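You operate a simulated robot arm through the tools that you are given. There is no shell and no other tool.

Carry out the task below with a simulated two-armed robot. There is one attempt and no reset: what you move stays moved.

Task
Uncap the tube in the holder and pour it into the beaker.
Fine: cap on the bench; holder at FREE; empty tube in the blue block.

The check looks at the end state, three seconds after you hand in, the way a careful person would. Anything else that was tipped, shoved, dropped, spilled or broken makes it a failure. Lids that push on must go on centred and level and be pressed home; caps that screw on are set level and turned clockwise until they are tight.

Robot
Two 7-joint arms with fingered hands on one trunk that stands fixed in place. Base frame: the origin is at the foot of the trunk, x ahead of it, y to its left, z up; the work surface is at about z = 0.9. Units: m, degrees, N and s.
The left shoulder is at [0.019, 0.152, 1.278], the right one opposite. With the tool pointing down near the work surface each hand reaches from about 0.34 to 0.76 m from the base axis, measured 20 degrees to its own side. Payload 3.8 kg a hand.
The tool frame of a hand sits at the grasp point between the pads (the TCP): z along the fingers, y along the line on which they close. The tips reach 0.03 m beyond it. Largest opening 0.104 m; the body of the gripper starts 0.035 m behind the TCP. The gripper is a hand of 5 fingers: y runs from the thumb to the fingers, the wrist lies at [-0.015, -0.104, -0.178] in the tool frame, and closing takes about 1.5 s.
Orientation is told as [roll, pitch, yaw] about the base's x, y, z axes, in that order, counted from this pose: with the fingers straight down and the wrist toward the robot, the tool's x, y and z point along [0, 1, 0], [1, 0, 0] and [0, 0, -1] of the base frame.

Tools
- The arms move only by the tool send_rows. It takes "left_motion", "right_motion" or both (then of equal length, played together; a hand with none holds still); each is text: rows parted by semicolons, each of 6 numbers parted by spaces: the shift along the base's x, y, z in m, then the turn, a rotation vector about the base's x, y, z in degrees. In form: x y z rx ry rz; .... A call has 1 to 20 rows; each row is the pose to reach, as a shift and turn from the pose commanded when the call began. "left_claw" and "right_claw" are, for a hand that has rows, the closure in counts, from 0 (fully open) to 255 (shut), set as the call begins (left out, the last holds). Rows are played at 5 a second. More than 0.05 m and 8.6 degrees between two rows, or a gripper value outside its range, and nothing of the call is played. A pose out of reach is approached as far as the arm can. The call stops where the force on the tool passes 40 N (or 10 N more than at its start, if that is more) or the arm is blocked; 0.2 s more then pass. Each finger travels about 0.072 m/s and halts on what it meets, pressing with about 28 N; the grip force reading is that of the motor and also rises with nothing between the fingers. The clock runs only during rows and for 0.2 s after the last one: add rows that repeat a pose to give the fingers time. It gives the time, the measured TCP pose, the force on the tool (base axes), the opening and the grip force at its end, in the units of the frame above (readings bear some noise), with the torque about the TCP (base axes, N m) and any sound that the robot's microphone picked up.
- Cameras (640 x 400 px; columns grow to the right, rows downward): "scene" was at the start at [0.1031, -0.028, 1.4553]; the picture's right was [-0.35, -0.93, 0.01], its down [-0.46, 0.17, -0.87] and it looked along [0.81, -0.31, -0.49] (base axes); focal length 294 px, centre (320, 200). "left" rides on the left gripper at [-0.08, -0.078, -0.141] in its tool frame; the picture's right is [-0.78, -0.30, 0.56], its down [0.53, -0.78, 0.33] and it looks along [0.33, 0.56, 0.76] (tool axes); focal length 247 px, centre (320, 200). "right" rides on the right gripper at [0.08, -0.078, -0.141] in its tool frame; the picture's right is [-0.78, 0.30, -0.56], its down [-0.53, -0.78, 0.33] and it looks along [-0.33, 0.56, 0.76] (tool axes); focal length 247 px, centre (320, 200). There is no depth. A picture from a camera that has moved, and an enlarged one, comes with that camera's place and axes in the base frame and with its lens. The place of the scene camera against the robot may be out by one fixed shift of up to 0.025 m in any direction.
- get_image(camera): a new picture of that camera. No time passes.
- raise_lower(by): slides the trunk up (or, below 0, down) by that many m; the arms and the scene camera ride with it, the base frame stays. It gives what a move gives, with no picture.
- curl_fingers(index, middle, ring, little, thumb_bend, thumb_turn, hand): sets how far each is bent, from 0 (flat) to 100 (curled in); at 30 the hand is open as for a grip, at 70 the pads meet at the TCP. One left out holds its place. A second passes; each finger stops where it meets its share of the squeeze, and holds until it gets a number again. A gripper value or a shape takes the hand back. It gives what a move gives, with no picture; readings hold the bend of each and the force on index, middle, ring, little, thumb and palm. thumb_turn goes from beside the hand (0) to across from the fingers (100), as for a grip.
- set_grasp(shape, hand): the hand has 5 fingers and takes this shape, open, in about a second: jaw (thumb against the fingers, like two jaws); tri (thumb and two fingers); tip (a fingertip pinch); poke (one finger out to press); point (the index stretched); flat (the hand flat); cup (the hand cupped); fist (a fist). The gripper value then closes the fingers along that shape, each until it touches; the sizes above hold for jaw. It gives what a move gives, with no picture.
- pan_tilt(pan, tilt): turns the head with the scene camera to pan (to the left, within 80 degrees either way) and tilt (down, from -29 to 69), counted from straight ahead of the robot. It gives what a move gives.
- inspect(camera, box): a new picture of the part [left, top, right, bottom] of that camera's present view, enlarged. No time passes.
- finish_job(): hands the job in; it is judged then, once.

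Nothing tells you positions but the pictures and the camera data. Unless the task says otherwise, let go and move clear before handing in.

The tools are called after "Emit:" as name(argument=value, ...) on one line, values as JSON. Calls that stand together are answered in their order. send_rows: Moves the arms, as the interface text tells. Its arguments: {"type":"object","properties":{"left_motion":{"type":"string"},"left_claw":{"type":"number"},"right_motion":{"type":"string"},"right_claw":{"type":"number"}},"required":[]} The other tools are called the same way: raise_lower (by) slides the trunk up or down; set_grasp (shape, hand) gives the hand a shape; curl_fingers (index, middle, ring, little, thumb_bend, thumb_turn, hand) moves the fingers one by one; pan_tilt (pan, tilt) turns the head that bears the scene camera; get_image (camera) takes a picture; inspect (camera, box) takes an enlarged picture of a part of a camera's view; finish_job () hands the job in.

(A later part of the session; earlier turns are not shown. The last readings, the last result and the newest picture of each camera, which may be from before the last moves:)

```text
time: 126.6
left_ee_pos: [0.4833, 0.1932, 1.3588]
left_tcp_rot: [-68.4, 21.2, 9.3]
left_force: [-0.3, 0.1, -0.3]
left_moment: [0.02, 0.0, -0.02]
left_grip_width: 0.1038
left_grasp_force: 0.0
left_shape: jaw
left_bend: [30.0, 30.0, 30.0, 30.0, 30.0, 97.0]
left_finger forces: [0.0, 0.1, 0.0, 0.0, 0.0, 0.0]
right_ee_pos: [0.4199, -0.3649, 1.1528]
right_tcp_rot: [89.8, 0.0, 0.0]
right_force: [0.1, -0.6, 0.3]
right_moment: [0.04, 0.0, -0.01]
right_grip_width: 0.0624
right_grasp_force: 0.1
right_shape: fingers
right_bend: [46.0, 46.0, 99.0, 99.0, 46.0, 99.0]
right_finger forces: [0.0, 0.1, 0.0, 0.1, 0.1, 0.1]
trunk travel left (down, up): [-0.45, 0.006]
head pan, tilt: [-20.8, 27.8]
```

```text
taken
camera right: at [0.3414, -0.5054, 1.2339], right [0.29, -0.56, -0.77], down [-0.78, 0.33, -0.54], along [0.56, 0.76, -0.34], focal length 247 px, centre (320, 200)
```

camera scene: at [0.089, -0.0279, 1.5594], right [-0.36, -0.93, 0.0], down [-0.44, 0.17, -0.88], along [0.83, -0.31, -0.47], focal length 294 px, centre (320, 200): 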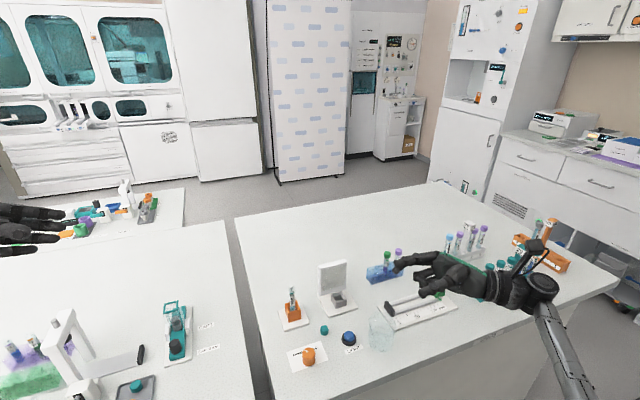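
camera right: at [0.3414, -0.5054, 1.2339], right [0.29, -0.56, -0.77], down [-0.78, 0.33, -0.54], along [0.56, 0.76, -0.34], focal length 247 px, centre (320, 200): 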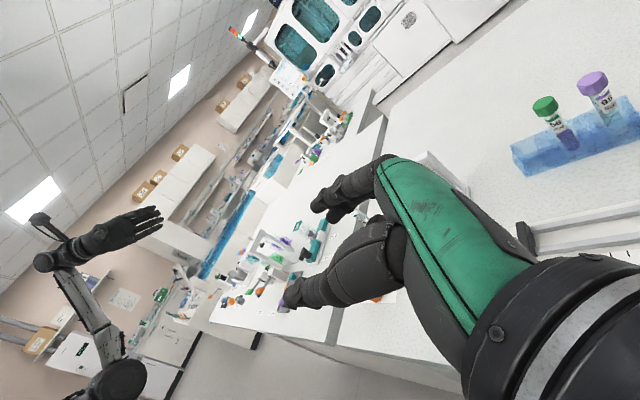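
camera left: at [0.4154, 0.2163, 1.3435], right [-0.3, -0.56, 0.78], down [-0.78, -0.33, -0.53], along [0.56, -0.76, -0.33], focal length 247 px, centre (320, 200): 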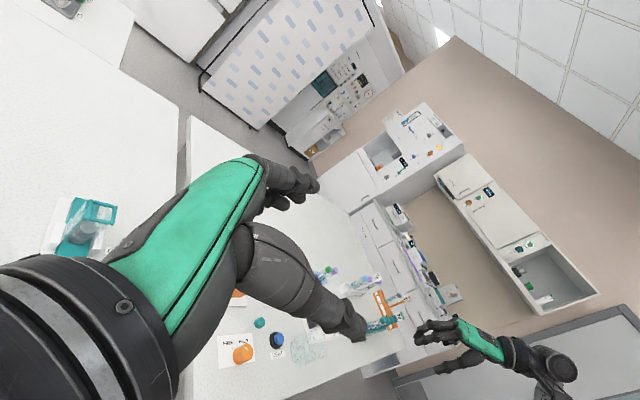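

Emit:
send_rows(right_motion="0 0 0 0 8 0; 0 0 0 0 16 0; 0 0 0 0 24 0; 0 0 0 0 32 0; 0 0 0 0 40 0; 0 0 0 0 48 0; 0 0 0 0 56 0; 0 0 0 0 64 0; 0 0 0 0 72 0; 0 0 0 0 80 0; 0 0 0 0 88 0; 0 0 0 0 96 0; 0 0 0 0 104 0; 0 0 0 0 112 0; 0 0 0 0 120 0; 0 0 0 0 128 0; 0 0 0 0 136 0; 0 0 0 0 136 0")

Emit:
get_image(camera="scene")

Emit:
get_image(camera="right")

```text
time: 130.4
left_ee_pos: [0.4829, 0.1918, 1.3587]
left_tcp_rot: [-68.3, 21.1, 9.2]
left_force: [0.2, -0.6, -0.3]
left_moment: [-0.02, -0.02, -0.03]
left_grip_width: 0.1037
left_grasp_force: 0.0
left_shape: jaw
left_bend: [30.0, 30.0, 30.0, 30.0, 30.0, 97.0]
left_finger forces: [0.0, 0.0, 0.0, 0.0, 0.0, 0.0]
right_ee_pos: [0.421, -0.3658, 1.1536]
right_tcp_rot: [-90.2, 44.1, 180.0]
right_force: [0.1, 0.2, -1.0]
right_moment: [0.01, 0.01, -0.05]
right_grip_width: 0.0623
right_grasp_force: 0.1
right_shape: fingers
right_bend: [46.0, 46.0, 99.0, 99.0, 46.0, 99.0]
right_finger forces: [0.0, 0.0, 0.0, 0.0, 0.1, 0.0]
trunk travel left (down, up): [-0.45, 0.006]
head pan, tilt: [-20.8, 27.8]
```

```text
taken
camera scene: at [0.0888, -0.0284, 1.5594], right [-0.36, -0.93, 0.0], down [-0.44, 0.17, -0.88], along [0.83, -0.31, -0.47], focal length 294 px, centre (320, 200)
```

scene: 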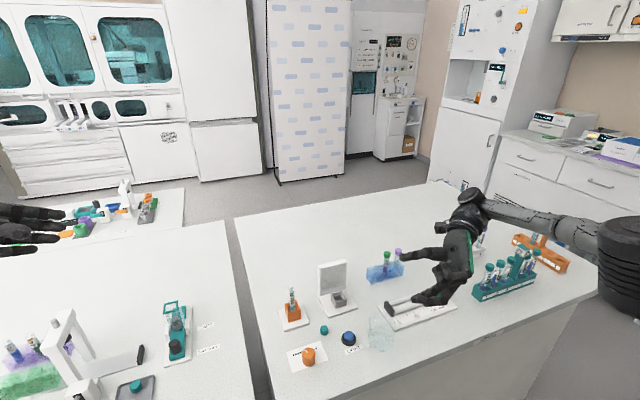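

```text
taken
camera right: at [0.5305, -0.5074, 1.1496], right [-0.75, -0.56, 0.35], down [0.19, 0.33, 0.93], along [-0.63, 0.76, -0.14], focal length 247 px, centre (320, 200)
```

right: 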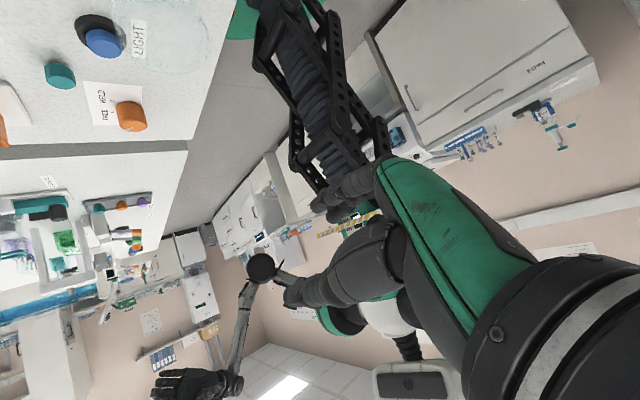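

The rehearsal works up to 136°. I'll rotate back, park the right hand to the side, and return the left hand to the straight-down orientation.

Emit:
send_rows(right_motion="0 0 0 0 -8 0; 0 0 0 0 -16 0; 0 0 0 0 -24 0; 0 0 0 0 -32 0; 0 0 0 0 -40 0; 0 0 0 0 -48 0; 0 0 0 0 -56 0; 0 0 0 0 -64 0; 0 0 0 0 -72 0; 0 0 0 0 -80 0; 0 0 0 0 -88 0; 0 0 0 0 -96 0; 0 0 0 0 -104 0; 0 0 0 0 -112 0; 0 0 0 0 -120 0; 0 0 0 0 -128 0; 0 0 0 0 -136 0; 0 0 0 0 -136 0", left_motion="0 0 0 0 0 -5; 0 0 0 0 0 -9.3; 0 0 0 0 0 -9.3; 0 0 0 0 0 -9.3; 0 0 0 0 0 -9.3; 0 0 0 0 0 -9.3; 0 0 0 0 0 -9.3; 0 0 0 0 0 -9.3; 0 0 0 0 0 -9.3; 0 0 0 0 0 -9.3; 0 0 0 0 0 -9.3; 0 0 0 0 0 -9.3; 0 0 0 0 0 -9.3; 0 0 0 0 0 -9.3; 0 0 0 0 0 -9.3; 0 0 0 0 0 -9.3; 0 0 0 0 0 -9.3; 0 0 0 0 0 -9.3")

Emit:
send_rows(right_motion="0 -0.04 0.02 0 0 0; 0 -0.08 0.04 0 0 0; 0 -0.12 0.06 0 0 0; 0 -0.14 0.06 0 0 0", left_motion="0 0 0 0 -7 0; 0 0 0 0 -14 0; 0 0 0 0 -21.1 0; 0 0 0 0 -21.1 0")

Emit:
send_rows(left_motion="0 -0.015 0 8 0 0; 0 -0.03 0 16 0 0; 0 -0.045 0 24 0 0; 0 -0.06 0 32 0 0; 0 -0.075 0 40 0 0; 0 -0.09 0 48 0 0; 0 -0.1 0 56 0 0; 0 -0.11 0 64 0 0; 0 -0.12 0 68.4 0 0; 0 -0.12 0 68.4 0 0")

Emit:
set_grasp(hand="left", shape="tri")

Emit:
curl_fingers(hand="left", index=48, middle=48, thumb_bend=48, thumb_turn=100)

Emit:
get_image(camera="left")

Emit:
get_image(camera="scene")

```text
time: 134.2
left_ee_pos: [0.4829, 0.1923, 1.3585]
left_tcp_rot: [-68.4, 21.0, -0.1]
left_force: [-0.1, 0.0, -0.3]
left_moment: [0.02, -0.01, -0.04]
left_grip_width: 0.1038
left_grasp_force: 0.2
left_shape: jaw
left_bend: [30.0, 30.0, 30.0, 30.0, 30.0, 97.0]
left_finger forces: [0.1, 0.0, 0.0, 0.0, 0.1, 0.0]
right_ee_pos: [0.4197, -0.3653, 1.1535]
right_tcp_rot: [89.8, -0.1, -0.1]
right_force: [0.1, 0.7, -0.3]
right_moment: [-0.01, -0.01, 0.03]
right_grip_width: 0.0623
right_grasp_force: 0.1
right_shape: fingers
right_bend: [46.0, 46.0, 99.0, 99.0, 46.0, 99.0]
right_finger forces: [0.0, 0.0, 0.0, 0.1, 0.1, 0.0]
trunk travel left (down, up): [-0.45, 0.006]
head pan, tilt: [-20.8, 27.8]
```

```text
time: 135.2
left_ee_pos: [0.4839, 0.1931, 1.3571]
left_tcp_rot: [-68.5, -0.1, 0.0]
left_force: [-0.4, -0.3, -0.5]
left_moment: [-0.04, -0.04, -0.02]
left_grip_width: 0.1039
left_grasp_force: 0.1
left_shape: jaw
left_bend: [30.0, 30.0, 30.0, 30.0, 30.0, 97.0]
left_finger forces: [0.0, 0.0, 0.0, 0.1, 0.1, 0.1]
right_ee_pos: [0.4217, -0.506, 1.2114]
right_tcp_rot: [89.8, 0.0, -0.1]
right_force: [0.0, 0.3, 0.7]
right_moment: [0.0, 0.02, 0.02]
right_grip_width: 0.0624
right_grasp_force: 0.1
right_shape: fingers
right_bend: [46.0, 46.0, 99.0, 99.0, 46.0, 99.0]
right_finger forces: [0.1, 0.0, 0.0, 0.0, 0.0, 0.0]
trunk travel left (down, up): [-0.45, 0.006]
head pan, tilt: [-20.8, 27.8]
```

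```text
time: 137.4
left_ee_pos: [0.4831, 0.074, 1.3579]
left_tcp_rot: [0.0, 0.0, 0.0]
left_force: [-0.1, -0.2, 0.7]
left_moment: [0.02, 0.0, 0.0]
left_grip_width: 0.1037
left_grasp_force: 0.0
left_shape: jaw
left_bend: [30.0, 30.0, 30.0, 30.0, 30.0, 97.0]
left_finger forces: [0.1, 0.0, 0.0, 0.1, 0.1, 0.0]
right_ee_pos: [0.4198, -0.5039, 1.2124]
right_tcp_rot: [89.8, 0.0, -0.1]
right_force: [0.9, -0.1, -0.8]
right_moment: [-0.02, 0.01, 0.0]
right_grip_width: 0.0624
right_grasp_force: 0.0
right_shape: fingers
right_bend: [46.0, 46.0, 99.0, 99.0, 46.0, 99.0]
right_finger forces: [0.1, 0.1, 0.0, 0.0, 0.1, 0.0]
trunk travel left (down, up): [-0.45, 0.006]
head pan, tilt: [-20.8, 27.8]
```

```text
time: 138.3
left_ee_pos: [0.4841, 0.0718, 1.3588]
left_tcp_rot: [0.0, 0.0, 0.0]
left_force: [0.2, -0.3, 0.3]
left_moment: [-0.02, 0.0, -0.02]
left_grip_width: 0.1039
left_grasp_force: 0.1
left_shape: tri
left_bend: [30.0, 30.0, 99.0, 99.0, 30.0, 97.0]
left_finger forces: [0.0, 0.0, 0.1, 0.1, 0.0, 0.0]
right_ee_pos: [0.421, -0.5044, 1.2127]
right_tcp_rot: [89.9, -0.1, -0.2]
right_force: [0.4, 0.4, 0.6]
right_moment: [0.02, 0.02, -0.03]
right_grip_width: 0.0624
right_grasp_force: 0.1
right_shape: fingers
right_bend: [46.0, 46.0, 99.0, 99.0, 46.0, 99.0]
right_finger forces: [0.0, 0.0, 0.0, 0.1, 0.0, 0.0]
trunk travel left (down, up): [-0.45, 0.006]
head pan, tilt: [-20.8, 27.8]
```

```text
time: 139.3
left_ee_pos: [0.4834, 0.0724, 1.3592]
left_tcp_rot: [-0.1, -0.1, 0.0]
left_force: [0.3, -0.4, -0.1]
left_moment: [0.0, -0.03, 0.02]
left_grip_width: 0.0576
left_grasp_force: 0.0
left_shape: fingers
left_bend: [48.0, 48.0, 99.0, 99.0, 48.0, 100.0]
left_finger forces: [0.0, 0.1, 0.1, 0.1, 0.0, 0.1]
right_ee_pos: [0.4215, -0.5037, 1.2121]
right_tcp_rot: [89.8, 0.0, -0.1]
right_force: [-0.1, 0.1, 0.4]
right_moment: [0.02, 0.02, -0.01]
right_grip_width: 0.0624
right_grasp_force: 0.1
right_shape: fingers
right_bend: [46.0, 46.0, 99.0, 99.0, 46.0, 99.0]
right_finger forces: [0.1, 0.1, 0.0, 0.0, 0.0, 0.0]
trunk travel left (down, up): [-0.45, 0.006]
head pan, tilt: [-20.8, 27.8]
```

```text
taken
camera left: at [0.4064, -0.0072, 1.498], right [-0.3, -0.78, -0.56], down [-0.78, 0.54, -0.33], along [0.56, 0.33, -0.76], focal length 247 px, centre (320, 200)
```

left: 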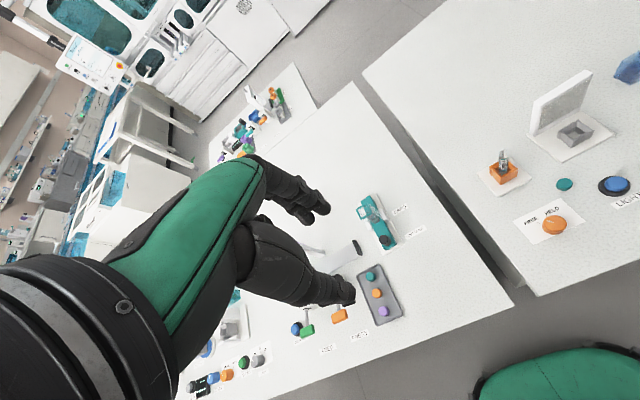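

```text
taken
camera scene: at [0.0891, -0.028, 1.5594], right [-0.36, -0.93, 0.0], down [-0.44, 0.17, -0.88], along [0.83, -0.31, -0.47], focal length 294 px, centre (320, 200)
```

scene: 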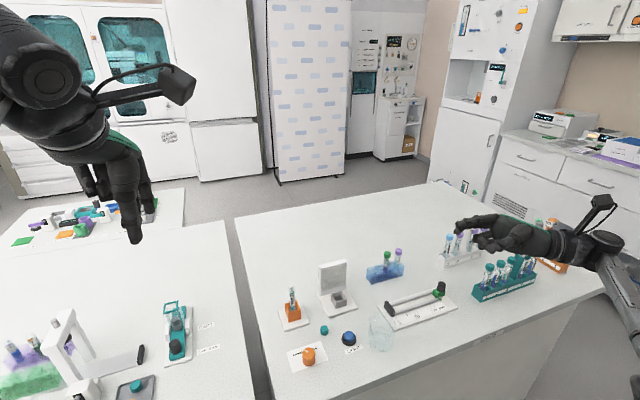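

Emit:
send_rows(left_motion="0.02 -0.04 0 0 0 0; 0.04 -0.08 0 0 0 0; 0.06 -0.12 0 0 0 0; 0.08 -0.16 0 0 0 0; 0.1 -0.2 0 0 0 0; 0.12 -0.23 0 0 0 0; 0.136 -0.237 0 0 0 0; 0.136 -0.237 -0.05 0 0 0; 0.136 -0.237 -0.1 0 0 0; 0.136 -0.237 -0.15 0 0 0; 0.136 -0.237 -0.2 0 0 0; 0.136 -0.237 -0.245 0 0 0; 0.136 -0.237 -0.275 0 0 0; 0.136 -0.237 -0.275 0 0 0")

Emit:
get_image(camera="left")

Emit:
inspect(camera="scene", box=[250, 250, 340, 340])

```text
time: 142.3
left_ee_pos: [0.6172, -0.1442, 1.1047]
left_tcp_rot: [0.1, -0.1, 0.0]
left_force: [0.7, 0.8, 0.4]
left_moment: [0.03, -0.03, -0.03]
left_grip_width: 0.0577
left_grasp_force: 0.1
left_shape: fingers
left_bend: [48.0, 48.0, 99.0, 99.0, 48.0, 100.0]
left_finger forces: [0.0, 0.0, 0.0, 0.1, 0.1, 0.0]
left hand out of reach, approached as far as the arm can: row 6, 7, 8, 9, 10, 11, 12, 13, 14
right_ee_pos: [0.4207, -0.505, 1.2125]
right_tcp_rot: [89.8, 0.0, -0.1]
right_force: [0.2, 0.3, 0.4]
right_moment: [0.01, 0.0, 0.0]
right_grip_width: 0.0623
right_grasp_force: 0.0
right_shape: fingers
right_bend: [46.0, 46.0, 99.0, 99.0, 46.0, 99.0]
right_finger forces: [0.0, 0.0, 0.0, 0.1, 0.0, 0.0]
trunk travel left (down, up): [-0.45, 0.006]
head pan, tilt: [-20.8, 27.8]
```

```text
taken
camera left: at [0.5404, -0.2247, 1.245], right [-0.3, -0.78, -0.56], down [-0.78, 0.54, -0.33], along [0.56, 0.33, -0.76], focal length 247 px, centre (320, 200)
```

left: 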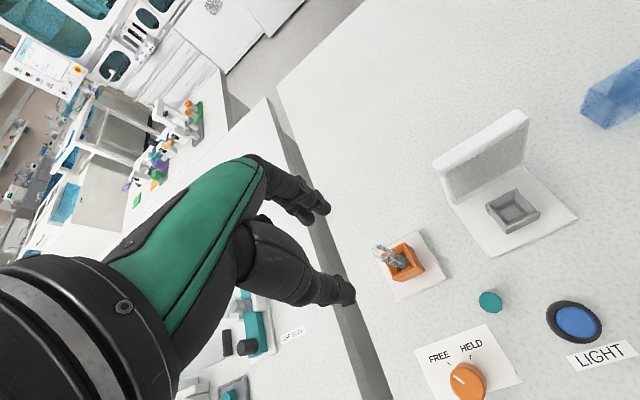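

```text
4.44 times, centred on (295, 295) of scene
camera zoom: at [0.0889, -0.0281, 1.5594], right [-0.36, -0.93, 0.0], down [-0.44, 0.17, -0.88], along [0.83, -0.31, -0.47], focal length 1309 px, centre (431, -222)
```

zoom: 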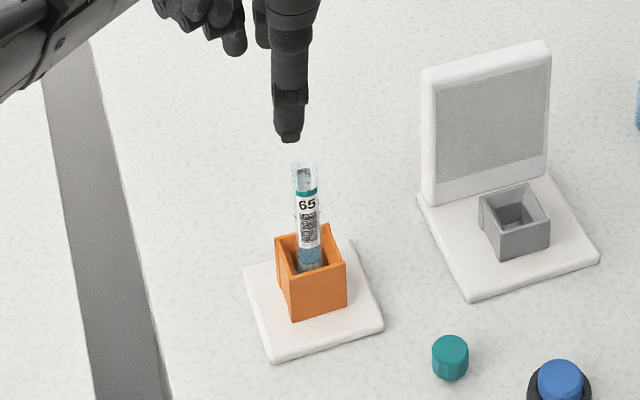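

The left arm stops about 2 cm short here. I'll raise it, lower the trunk back, and use a yaw of about -35, which brings the left wrist closer to its shoulder.

Emit:
send_rows(left_motion="0 0 0.045 0 0 -6; 0 0 0.09 0 0 -12; 0 0 0.13 0 0 -18; 0 0 0.16 0 0 -24; 0 0 0.16 0 0 -30; 0 0 0.16 0 0 -35; 0 0 0.16 0 0 -35")

Emit:
raise_lower(by=-0.12)

Emit:
send_rows(left_motion="0 -0.01 0 0 0 0; 0.002 -0.022 0 0 0 0; 0.002 -0.022 -0.02 0 0 0; 0.002 -0.022 -0.04 0 0 0; 0.002 -0.022 -0.04 0 0 0")

Emit:
get_image(camera="left")

Emit:
inspect(camera="scene", box=[250, 200, 350, 290])

```text
time: 143.9
left_ee_pos: [0.6161, -0.145, 1.2661]
left_tcp_rot: [0.0, 0.0, -35.2]
left_force: [0.2, -1.0, 0.5]
left_moment: [0.04, 0.01, 0.01]
left_grip_width: 0.0572
left_grasp_force: 0.0
left_shape: fingers
left_bend: [48.0, 48.0, 99.0, 99.0, 48.0, 100.0]
left_finger forces: [0.1, 0.0, 0.0, 0.1, 0.0, 0.0]
right_ee_pos: [0.4214, -0.5048, 1.2119]
right_tcp_rot: [89.8, 0.0, -0.1]
right_force: [-0.5, -0.2, 0.5]
right_moment: [-0.01, -0.02, 0.01]
right_grip_width: 0.0624
right_grasp_force: 0.1
right_shape: fingers
right_bend: [46.0, 46.0, 99.0, 99.0, 46.0, 99.0]
right_finger forces: [0.1, 0.1, 0.0, 0.1, 0.0, 0.1]
trunk travel left (down, up): [-0.45, 0.006]
head pan, tilt: [-20.8, 27.8]
```

```text
time: 145.4
left_ee_pos: [0.6168, -0.1455, 1.146]
left_tcp_rot: [-0.1, -0.1, -35.1]
left_force: [-0.4, 0.2, 0.0]
left_moment: [0.01, -0.02, 0.0]
left_grip_width: 0.0574
left_grasp_force: 0.1
left_shape: fingers
left_bend: [48.0, 48.0, 99.0, 99.0, 48.0, 100.0]
left_finger forces: [0.0, 0.0, 0.0, 0.1, 0.1, 0.0]
right_ee_pos: [0.4197, -0.5063, 1.0926]
right_tcp_rot: [89.8, 0.0, -0.1]
right_force: [-0.3, -0.6, -0.1]
right_moment: [-0.03, 0.01, 0.01]
right_grip_width: 0.0622
right_grasp_force: 0.0
right_shape: fingers
right_bend: [46.0, 46.0, 99.0, 99.0, 46.0, 99.0]
right_finger forces: [0.0, 0.0, 0.1, 0.1, 0.1, 0.0]
trunk travel left (down, up): [-0.33, 0.126]
head pan, tilt: [-20.8, 27.8]
```

```text
time: 146.6
left_ee_pos: [0.6188, -0.1675, 1.1055]
left_tcp_rot: [0.0, 0.0, -35.0]
left_force: [0.4, 0.2, 0.5]
left_moment: [-0.02, 0.05, 0.01]
left_grip_width: 0.0575
left_grasp_force: 0.0
left_shape: fingers
left_bend: [48.0, 48.0, 99.0, 99.0, 48.0, 100.0]
left_finger forces: [0.1, 0.0, 0.0, 0.1, 0.0, 0.0]
right_ee_pos: [0.4191, -0.5052, 1.0914]
right_tcp_rot: [89.8, -0.1, 0.0]
right_force: [0.7, 0.0, 0.2]
right_moment: [0.0, 0.03, 0.0]
right_grip_width: 0.0622
right_grasp_force: 0.2
right_shape: fingers
right_bend: [46.0, 46.0, 99.0, 99.0, 46.0, 99.0]
right_finger forces: [0.0, 0.1, 0.0, 0.0, 0.2, 0.1]
trunk travel left (down, up): [-0.33, 0.126]
head pan, tilt: [-20.8, 27.8]
```

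```text
taken
camera left: at [0.5091, -0.1883, 1.2452], right [-0.69, -0.47, -0.56], down [-0.33, 0.88, -0.33], along [0.65, -0.05, -0.76], focal length 247 px, centre (320, 200)
```

left: 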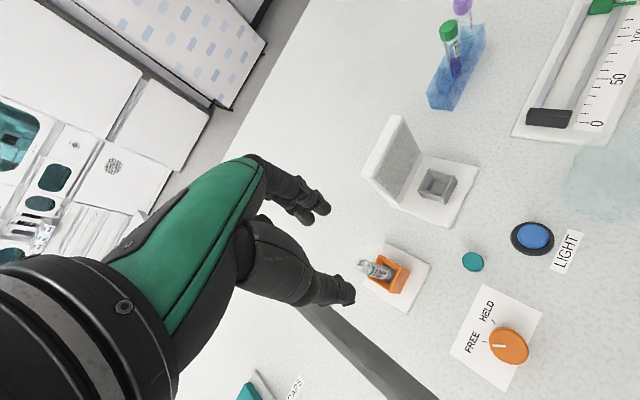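

```text
4.44 times, centred on (300, 245) of scene
camera zoom: at [0.1084, -0.0282, 1.4336], right [-0.35, -0.93, 0.02], down [-0.47, 0.17, -0.86], along [0.81, -0.31, -0.5], focal length 1309 px, centre (409, 0)
```

zoom: 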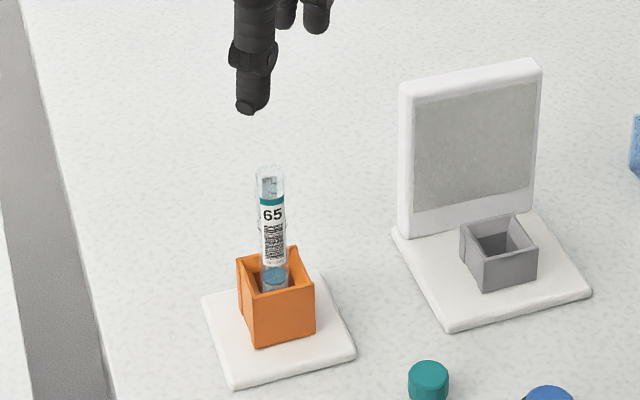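

Emit:
inspect(camera="left", box=[320, 210, 440, 310])

```text
4.00 times, centred on (380, 260) of left
camera zoom: at [0.5091, -0.1883, 1.2452], right [-0.69, -0.47, -0.56], down [-0.33, 0.88, -0.33], along [0.65, -0.05, -0.76], focal length 988 px, centre (80, -40)
```

zoom: 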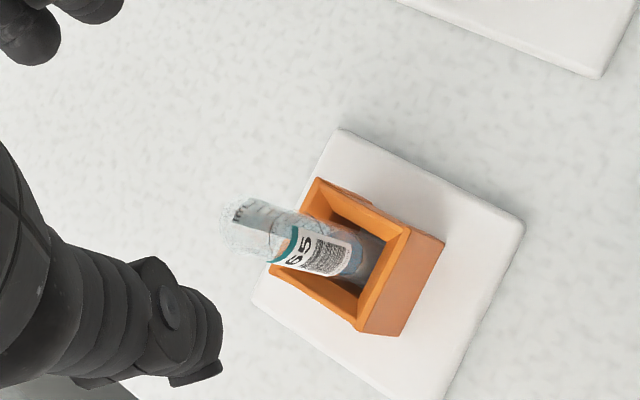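

Emit:
send_rows(left_motion="0.003 0.0065 -0.02 0 0 0; 0.003 0.0065 -0.042 0 0 0; 0.003 0.0065 -0.042 0 0 0")

Emit:
inspect(camera="left", box=[260, 180, 400, 300])

Emit:
inspect(camera="scene", box=[260, 200, 340, 280])

```text
time: 147.4
left_ee_pos: [0.621, -0.1605, 1.0619]
left_tcp_rot: [0.0, 0.0, -35.2]
left_force: [0.4, 0.3, 0.4]
left_moment: [0.03, -0.03, 0.01]
left_grip_width: 0.0574
left_grasp_force: 0.0
left_shape: fingers
left_bend: [48.0, 48.0, 99.0, 99.0, 48.0, 100.0]
left_finger forces: [0.0, 0.0, 0.0, 0.1, 0.0, 0.1]
right_ee_pos: [0.4206, -0.5051, 1.0925]
right_tcp_rot: [89.8, 0.1, -0.2]
right_force: [-0.7, -1.3, -0.1]
right_moment: [-0.01, -0.01, 0.01]
right_grip_width: 0.0621
right_grasp_force: 0.0
right_shape: fingers
right_bend: [46.0, 46.0, 99.0, 99.0, 46.0, 99.0]
right_finger forces: [0.1, 0.0, 0.0, 0.0, 0.1, 0.0]
trunk travel left (down, up): [-0.33, 0.126]
head pan, tilt: [-20.8, 27.8]
```

```text
3.33 times, centred on (330, 240) of left
camera zoom: at [0.5124, -0.182, 1.2027], right [-0.69, -0.46, -0.56], down [-0.33, 0.88, -0.33], along [0.65, -0.05, -0.76], focal length 823 px, centre (287, 67)
```

zoom: 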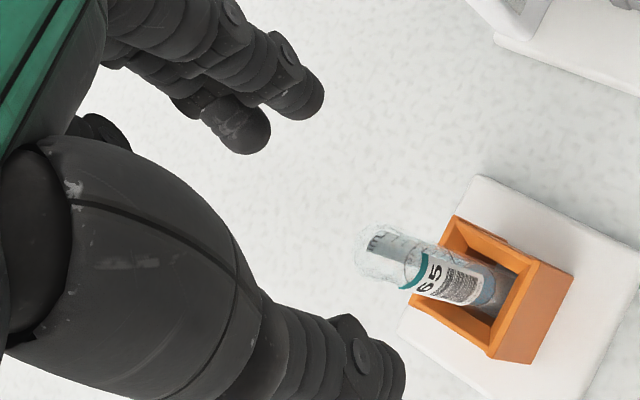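

```text
5.00 times, centred on (300, 240) of scene
camera zoom: at [0.1085, -0.0281, 1.4336], right [-0.35, -0.93, 0.02], down [-0.47, 0.17, -0.86], along [0.81, -0.31, -0.5], focal length 1473 px, centre (420, 0)
```

zoom: 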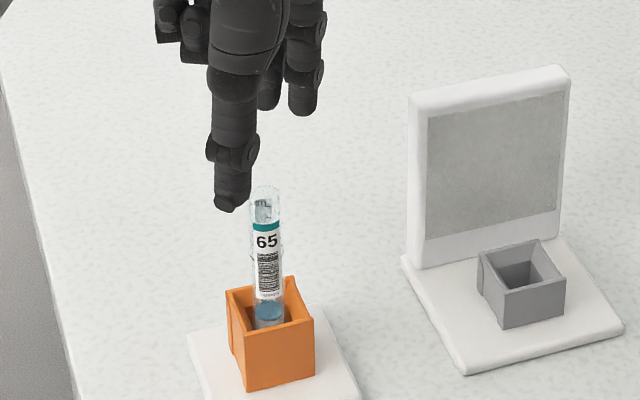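

By comparison with the successful right-hand grasp, the alignment is right. I'm descending and closing the left tri grip on the tube top.

Emit:
send_rows(left_motion="0 0 -0.02 0 0 0; 0 0 -0.04 0 0 0; 0 0 -0.04 0 0 0")

Emit:
curl_fingers(hand="left", index=80, middle=80, thumb_bend=80)

Emit:
inspect(camera="left", box=[260, 180, 400, 300])

Emit:
inspect(camera="scene", box=[260, 200, 340, 280])

```text
time: 148.2
left_ee_pos: [0.6211, -0.1604, 1.0221]
left_tcp_rot: [0.1, 0.0, -35.2]
left_force: [0.0, -0.4, -0.5]
left_moment: [0.0, -0.03, 0.0]
left_grip_width: 0.0575
left_grasp_force: 0.1
left_shape: fingers
left_bend: [48.0, 48.0, 99.0, 99.0, 48.0, 100.0]
left_finger forces: [0.1, 0.0, 0.1, 0.0, 0.1, 0.1]
right_ee_pos: [0.4207, -0.506, 1.0931]
right_tcp_rot: [89.8, 0.1, -0.1]
right_force: [0.5, -0.1, -0.6]
right_moment: [0.02, -0.01, 0.01]
right_grip_width: 0.0621
right_grasp_force: 0.0
right_shape: fingers
right_bend: [46.0, 46.0, 99.0, 99.0, 46.0, 99.0]
right_finger forces: [0.0, 0.0, 0.0, 0.0, 0.0, 0.0]
trunk travel left (down, up): [-0.33, 0.126]
head pan, tilt: [-20.8, 27.8]
```

```text
time: 149.2
left_ee_pos: [0.6218, -0.1612, 1.0228]
left_tcp_rot: [0.1, 0.0, -34.9]
left_force: [-0.1, 0.5, -0.4]
left_moment: [0.03, -0.01, -0.02]
left_grip_width: 0.008
left_grasp_force: 11.4
left_shape: fingers
left_bend: [72.0, 80.0, 99.0, 99.0, 71.0, 100.0]
left_finger forces: [9.3, 1.2, 0.1, 0.0, 12.2, 0.0]
right_ee_pos: [0.4196, -0.5063, 1.0934]
right_tcp_rot: [89.8, 0.0, 0.0]
right_force: [0.2, 0.3, 0.5]
right_moment: [0.01, 0.0, 0.0]
right_grip_width: 0.0624
right_grasp_force: 0.1
right_shape: fingers
right_bend: [46.0, 46.0, 99.0, 99.0, 46.0, 99.0]
right_finger forces: [0.0, 0.0, 0.0, 0.0, 0.0, 0.1]
trunk travel left (down, up): [-0.33, 0.126]
head pan, tilt: [-20.8, 27.8]
```

```text
3.33 times, centred on (330, 240) of left
camera zoom: at [0.5124, -0.1819, 1.1628], right [-0.69, -0.47, -0.56], down [-0.33, 0.88, -0.33], along [0.65, -0.05, -0.76], focal length 823 px, centre (287, 67)
```

zoom: 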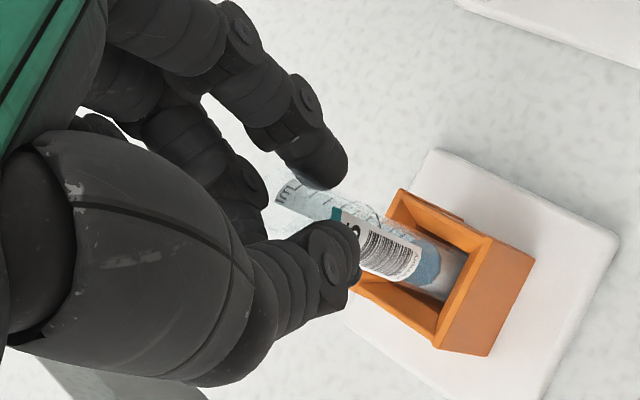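

```text
5.00 times, centred on (300, 240) of scene
camera zoom: at [0.1087, -0.0281, 1.4335], right [-0.35, -0.93, 0.02], down [-0.47, 0.17, -0.86], along [0.81, -0.31, -0.5], focal length 1473 px, centre (420, 0)
```

zoom: 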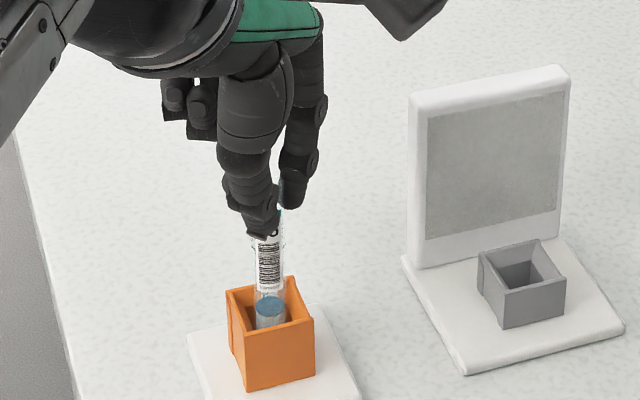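

The left hand holds the tube between index and thumb. I'll lift slowly and verify it comes free.

Emit:
send_rows(left_motion="0 0 0.005 0 0 0; 0 0 0.01 0 0 0; 0 0 0.015 0 0 0; 0 0 0.02 0 0 0; 0 0 0.02 0 0 0")

Emit:
inspect(camera="scene", box=[260, 200, 340, 280])

Emit:
inspect(camera="left", box=[260, 180, 400, 300])

```text
time: 150.4
left_ee_pos: [0.6211, -0.1613, 1.0433]
left_tcp_rot: [0.1, 0.0, -35.0]
left_force: [0.9, 0.7, 0.8]
left_moment: [-0.03, -0.03, -0.02]
left_grip_width: 0.0064
left_grasp_force: 10.6
left_shape: fingers
left_bend: [72.0, 80.0, 99.0, 99.0, 72.0, 100.0]
left_finger forces: [8.5, 1.3, 0.0, 0.0, 11.2, 0.1]
right_ee_pos: [0.42, -0.506, 1.0931]
right_tcp_rot: [89.9, 0.0, -0.1]
right_force: [-0.6, -0.3, -0.2]
right_moment: [0.01, -0.01, -0.02]
right_grip_width: 0.0622
right_grasp_force: 0.1
right_shape: fingers
right_bend: [46.0, 46.0, 99.0, 99.0, 46.0, 99.0]
right_finger forces: [0.0, 0.0, 0.0, 0.0, 0.0, 0.1]
trunk travel left (down, up): [-0.33, 0.126]
head pan, tilt: [-20.8, 27.8]
```

```text
5.00 times, centred on (300, 240) of scene
camera zoom: at [0.1087, -0.0281, 1.4335], right [-0.35, -0.93, 0.02], down [-0.47, 0.17, -0.86], along [0.81, -0.31, -0.5], focal length 1473 px, centre (420, 0)
```

zoom: 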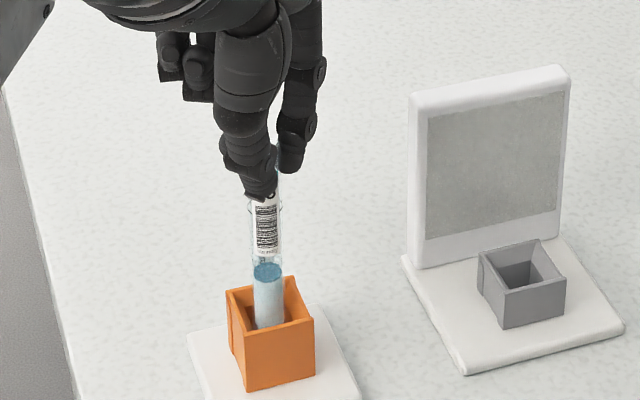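

```text
3.33 times, centred on (330, 240) of left
camera zoom: at [0.5124, -0.1816, 1.1833], right [-0.69, -0.47, -0.56], down [-0.33, 0.88, -0.33], along [0.65, -0.04, -0.76], focal length 823 px, centre (287, 67)
```

zoom: 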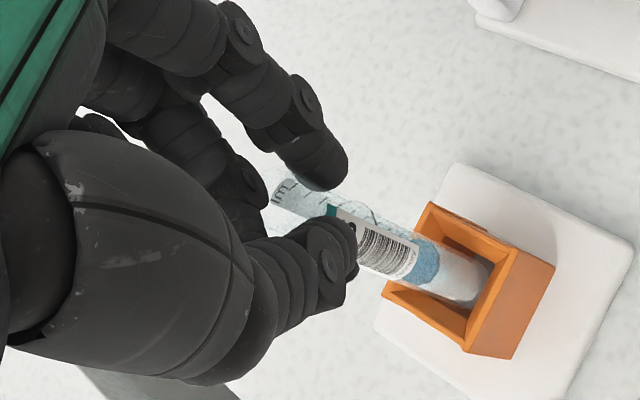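

The tube rises upright with the hand. I'll continue up and check that the grip is stable.

Emit:
send_rows(left_motion="0 0 0.015 0 0 0; 0 0 0.03 0 0 0; 0 0 0.045 0 0 0; 0 0 0.06 0 0 0; 0 0 0.075 0 0 0; 0 0 0.09 0 0 0; 0 0 0.105 0 0 0; 0 0 0.12 0 0 0; 0 0 0.13 0 0 0; 0 0 0.13 0 0 0")

Emit:
inspect(camera="scene", box=[250, 130, 350, 280])

Emit:
inspect(camera="left", box=[260, 180, 400, 300])

```text
time: 152.6
left_ee_pos: [0.6211, -0.1598, 1.1727]
left_tcp_rot: [0.0, 0.2, -35.1]
left_force: [-0.1, -1.2, -0.2]
left_moment: [-0.01, 0.01, 0.04]
left_grip_width: 0.0064
left_grasp_force: 10.0
left_shape: fingers
left_bend: [72.0, 80.0, 99.0, 99.0, 72.0, 100.0]
left_finger forces: [8.5, 0.5, 0.0, 0.0, 11.5, 0.0]
right_ee_pos: [0.4207, -0.5064, 1.0929]
right_tcp_rot: [89.7, 0.0, -0.1]
right_force: [0.0, 0.5, 0.6]
right_moment: [0.02, 0.01, 0.03]
right_grip_width: 0.0622
right_grasp_force: 0.1
right_shape: fingers
right_bend: [46.0, 46.0, 99.0, 99.0, 46.0, 99.0]
right_finger forces: [0.0, 0.0, 0.0, 0.0, 0.0, 0.0]
trunk travel left (down, up): [-0.33, 0.126]
head pan, tilt: [-20.8, 27.8]
```

```text
2.67 times, centred on (300, 205) of scene
camera zoom: at [0.1088, -0.0281, 1.4335], right [-0.35, -0.93, 0.02], down [-0.47, 0.17, -0.86], along [0.81, -0.31, -0.5], focal length 786 px, centre (373, 187)
```

zoom: 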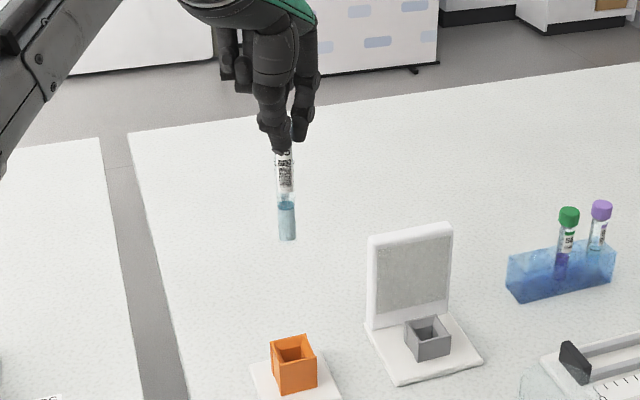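

```text
3.33 times, centred on (330, 240) of left
camera zoom: at [0.5126, -0.1815, 1.313], right [-0.69, -0.47, -0.56], down [-0.33, 0.88, -0.33], along [0.65, -0.05, -0.76], focal length 823 px, centre (287, 67)
```

zoom: 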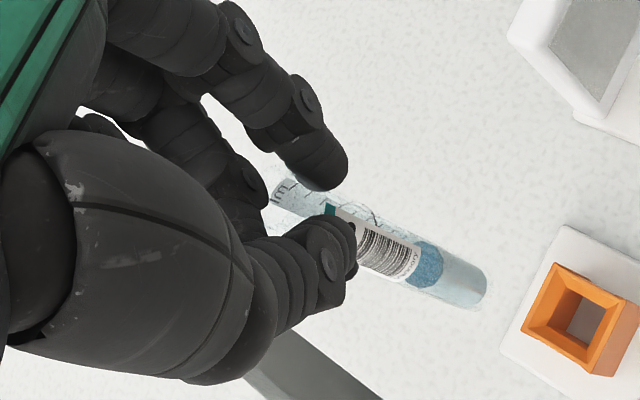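

The tube hangs upright and the grip is steady, with about 36 mm of liquid at the bottom. I'll move slowly to the handover point while the right hand takes its pre-position.

Emit:
send_rows(left_motion="-0.01 -0.003 0 0 0 0; -0.025 -0.007 0 0 0 0; -0.04 -0.011 0 0 0 0; -0.055 -0.015 0 0 0 0; -0.07 -0.019 0 0 0 0; -0.085 -0.023 0 0 0 0; -0.1 -0.027 0 0 0 0; -0.115 -0.031 0 0 0 0; -0.13 -0.035 0 0 0 0; -0.142 -0.038 0 0 0 0; -0.15 -0.04 0 0 0 0; -0.15 -0.04 0 0 0 0", right_motion="0.005 0.01 0 0 0 0; 0.01 0.025 0 0 0 0; 0.015 0.04 0 0 0 0; 0.02 0.055 0 0 0 0; 0.025 0.07 0 0 0 0; 0.03 0.085 0 0 0 0; 0.035 0.1 0 0 0 0; 0.04 0.115 0 0 0 0; 0.045 0.13 0 0 0 0; 0.05 0.145 0 0 0 0; 0.05 0.155 0 0 0 0; 0.05 0.165 0 0 0 0")

Emit:
get_image(camera="scene")

Emit:
get_image(camera="right")

Emit:
get_image(camera="left")

```text
time: 155.2
left_ee_pos: [0.4706, -0.1997, 1.1725]
left_tcp_rot: [0.0, 0.1, -35.0]
left_force: [0.3, 0.3, -0.4]
left_moment: [0.02, 0.0, 0.02]
left_grip_width: 0.0058
left_grasp_force: 10.3
left_shape: fingers
left_bend: [72.0, 80.0, 99.0, 99.0, 72.0, 100.0]
left_finger forces: [8.4, 0.4, 0.1, 0.0, 11.2, 0.0]
right_ee_pos: [0.4704, -0.3403, 1.0915]
right_tcp_rot: [89.9, 0.0, -0.1]
right_force: [-0.2, -0.2, -0.3]
right_moment: [0.0, 0.01, -0.01]
right_grip_width: 0.0624
right_grasp_force: 0.2
right_shape: fingers
right_bend: [46.0, 46.0, 99.0, 99.0, 46.0, 99.0]
right_finger forces: [0.0, 0.1, 0.0, 0.1, 0.0, 0.1]
trunk travel left (down, up): [-0.33, 0.126]
head pan, tilt: [-20.8, 27.8]
```

```text
taken
camera scene: at [0.1087, -0.0278, 1.4336], right [-0.35, -0.93, 0.02], down [-0.47, 0.17, -0.86], along [0.81, -0.31, -0.5], focal length 294 px, centre (320, 200)
```

scene: 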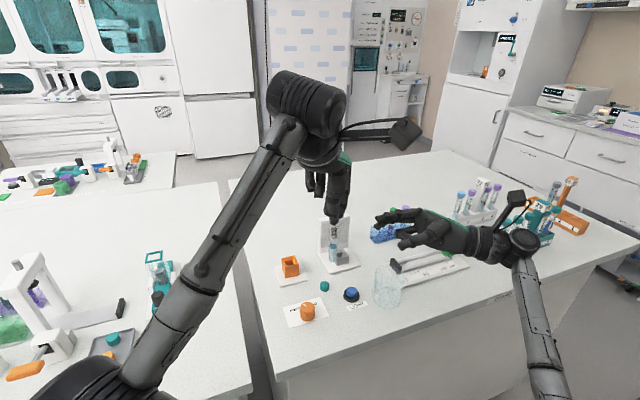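

```text
taken
camera right: at [0.3913, -0.4807, 1.1734], right [0.29, -0.56, -0.77], down [-0.78, 0.33, -0.54], along [0.56, 0.76, -0.34], focal length 247 px, centre (320, 200)
```

right: 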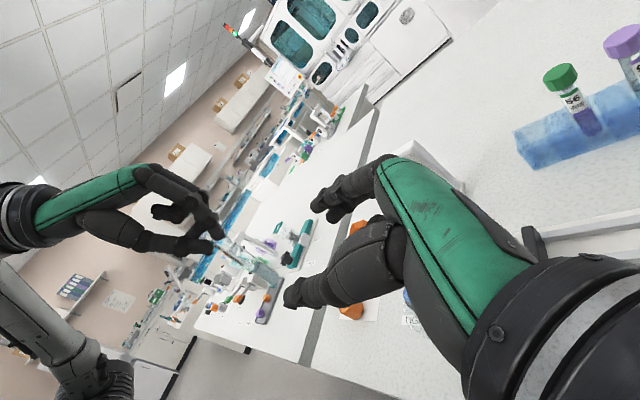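

```text
taken
camera left: at [0.3624, -0.2214, 1.3125], right [-0.69, -0.47, -0.56], down [-0.33, 0.88, -0.33], along [0.65, -0.04, -0.76], focal length 247 px, centre (320, 200)
```

left: 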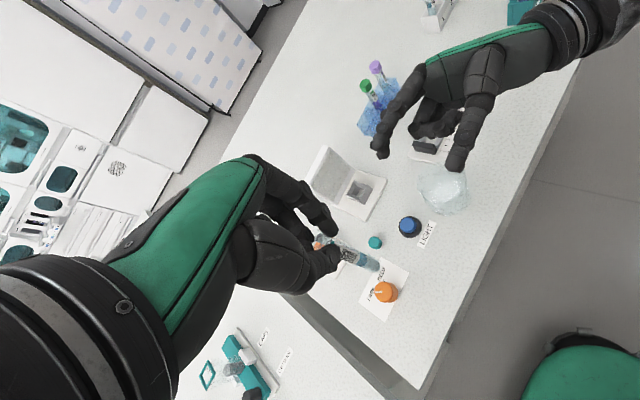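

Both hands are positioned. I'll advance the right hand so its open fingers straddle the lower half of the tube.

Emit:
send_rows(right_motion="-0.001 0.02 0 0 0 0; -0.002 0.04 0 0 0 0; -0.002 0.06 0 0 0 0; -0.002 0.08 0 0 0 0; -0.002 0.095 0 0 0 0; -0.002 0.105 0 0 0 0; -0.002 0.111 0 0 0 0; -0.002 0.111 0 0 0 0")

Emit:
inspect(camera="left", box=[270, 160, 470, 320])

Emit:
inspect(camera="scene", box=[280, 160, 440, 300])

Emit:
inspect(camera="right", box=[200, 130, 400, 330])

```text
time: 157.0
left_ee_pos: [0.4714, -0.2005, 1.1731]
left_tcp_rot: [0.1, 0.0, -34.9]
left_force: [-0.3, 0.5, -0.4]
left_moment: [-0.01, 0.0, -0.02]
left_grip_width: 0.0056
left_grasp_force: 10.3
left_shape: fingers
left_bend: [72.0, 80.0, 99.0, 99.0, 72.0, 100.0]
left_finger forces: [8.3, 0.5, 0.1, 0.0, 11.0, 0.1]
right_ee_pos: [0.4673, -0.2286, 1.0917]
right_tcp_rot: [89.8, 0.1, -0.1]
right_force: [0.7, 0.1, 0.3]
right_moment: [0.01, 0.02, -0.02]
right_grip_width: 0.0624
right_grasp_force: 0.0
right_shape: fingers
right_bend: [46.0, 46.0, 99.0, 99.0, 46.0, 99.0]
right_finger forces: [0.0, 0.0, 0.0, 0.0, 0.1, 0.0]
trunk travel left (down, up): [-0.33, 0.126]
head pan, tilt: [-20.8, 27.8]
```

```text
2.50 times, centred on (370, 240) of left
camera zoom: at [0.3625, -0.2216, 1.3125], right [-0.69, -0.47, -0.56], down [-0.33, 0.88, -0.33], along [0.65, -0.04, -0.76], focal length 617 px, centre (195, 100)
```

zoom: 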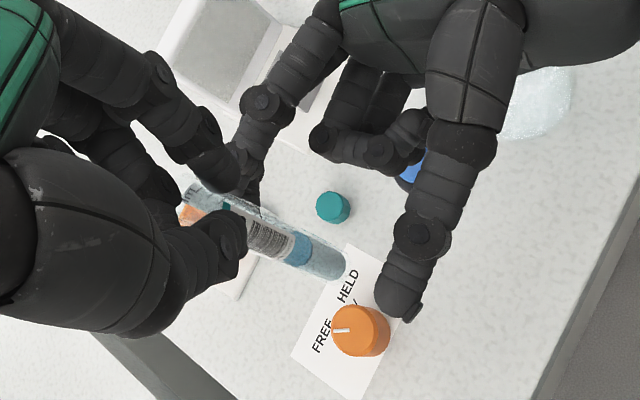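

```text
2.86 times, centred on (360, 230) of scene
camera zoom: at [0.1087, -0.0281, 1.4335], right [-0.35, -0.93, 0.02], down [-0.47, 0.17, -0.86], along [0.81, -0.31, -0.5], focal length 842 px, centre (206, 114)
```

zoom: 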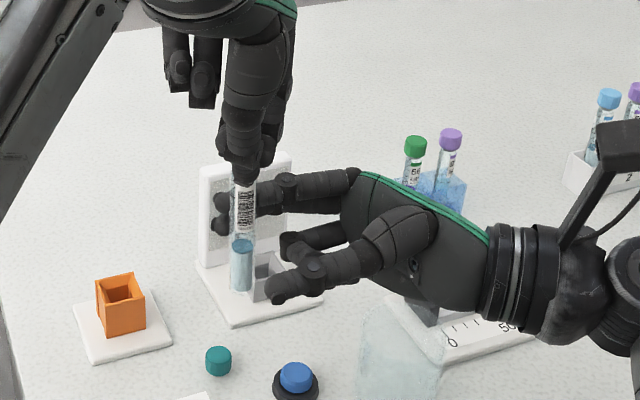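

```text
2.00 times, centred on (300, 230) of right
camera zoom: at [0.3889, -0.3701, 1.1733], right [0.29, -0.56, -0.77], down [-0.78, 0.33, -0.54], along [0.56, 0.76, -0.34], focal length 494 px, centre (360, 140)
```

zoom: 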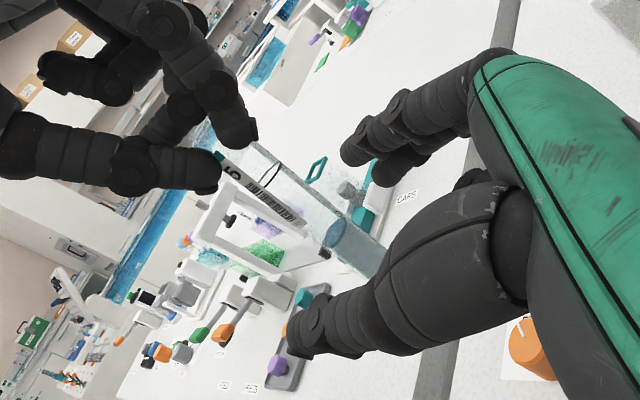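

The fingers straddle the tube. I'll advance a few millimetres more and close the right tri grip.

Emit:
send_rows(right_motion="0 0.004 -0.002 0 0 0; 0 0.008 -0.004 0 0 0; 0 0.008 -0.004 0 0 0")

Emit:
curl_fingers(hand="right", index=60, middle=60, thumb_bend=60)

Emit:
inspect(camera="left", box=[270, 160, 470, 320])

Emit:
inspect(camera="scene", box=[310, 190, 390, 280])

Emit:
inspect(camera="right", box=[240, 160, 380, 300])

```text
time: 157.8
left_ee_pos: [0.4711, -0.2006, 1.1729]
left_tcp_rot: [0.0, 0.0, -35.1]
left_force: [-0.1, 0.4, -0.8]
left_moment: [-0.01, -0.01, -0.01]
left_grip_width: 0.006
left_grasp_force: 10.5
left_shape: fingers
left_bend: [72.0, 80.0, 99.0, 99.0, 72.0, 100.0]
left_finger forces: [8.4, 0.4, 0.1, 0.0, 11.1, 0.1]
right_ee_pos: [0.4674, -0.2223, 1.0884]
right_tcp_rot: [89.8, 0.0, 0.0]
right_force: [0.1, 0.4, -0.8]
right_moment: [0.04, -0.02, -0.02]
right_grip_width: 0.0624
right_grasp_force: 0.0
right_shape: fingers
right_bend: [46.0, 46.0, 99.0, 99.0, 46.0, 99.0]
right_finger forces: [0.0, 0.0, 0.0, 0.1, 0.1, 0.1]
trunk travel left (down, up): [-0.33, 0.126]
head pan, tilt: [-20.8, 27.8]
```

```text
time: 158.8
left_ee_pos: [0.4712, -0.201, 1.173]
left_tcp_rot: [-0.1, 0.0, -35.0]
left_force: [-0.2, -0.1, -0.4]
left_moment: [0.01, 0.0, 0.04]
left_grip_width: 0.0058
left_grasp_force: 9.4
left_shape: fingers
left_bend: [72.0, 80.0, 99.0, 99.0, 72.0, 100.0]
left_finger forces: [8.4, 0.4, 0.0, 0.1, 11.1, 0.0]
right_ee_pos: [0.467, -0.2216, 1.0887]
right_tcp_rot: [89.9, 0.0, -0.2]
right_force: [0.2, -0.7, -0.8]
right_moment: [0.01, 0.01, 0.02]
right_grip_width: 0.0265
right_grasp_force: 0.1
right_shape: fingers
right_bend: [60.0, 60.0, 99.0, 99.0, 60.0, 100.0]
right_finger forces: [0.0, 0.0, 0.1, 0.0, 0.0, 0.1]
trunk travel left (down, up): [-0.33, 0.126]
head pan, tilt: [-20.8, 27.8]
```

```text
2.50 times, centred on (370, 240) of left
camera zoom: at [0.3625, -0.2216, 1.3125], right [-0.69, -0.47, -0.56], down [-0.33, 0.88, -0.33], along [0.65, -0.05, -0.76], focal length 617 px, centre (195, 100)
```

zoom: 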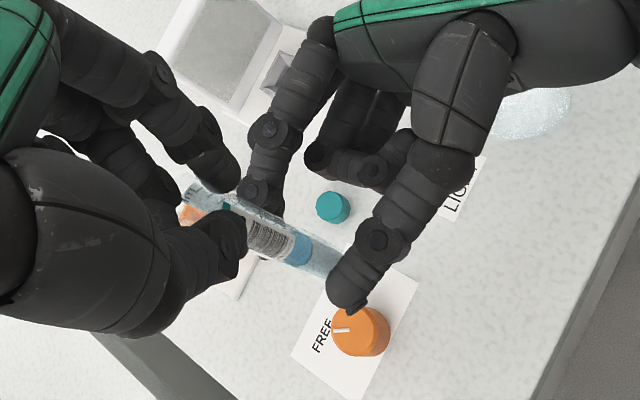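

```text
4.44 times, centred on (350, 235) of scene
camera zoom: at [0.1086, -0.028, 1.4336], right [-0.35, -0.93, 0.02], down [-0.47, 0.17, -0.86], along [0.81, -0.31, -0.5], focal length 1309 px, centre (187, 44)
```

zoom: 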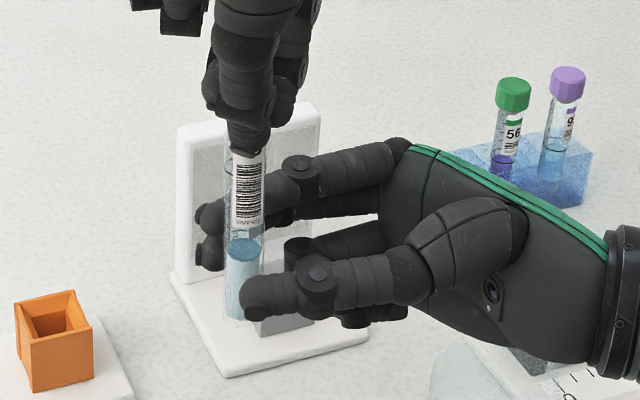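

```text
2.86 times, centred on (310, 230) of right
camera zoom: at [0.389, -0.3621, 1.1693], right [0.29, -0.56, -0.77], down [-0.78, 0.33, -0.54], along [0.56, 0.76, -0.34], focal length 706 px, centre (349, 114)
```

zoom: 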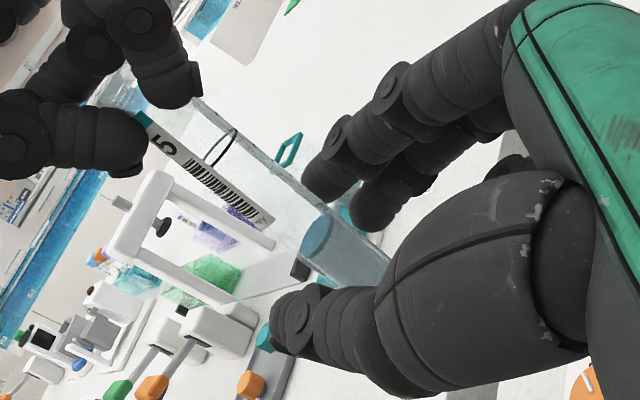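

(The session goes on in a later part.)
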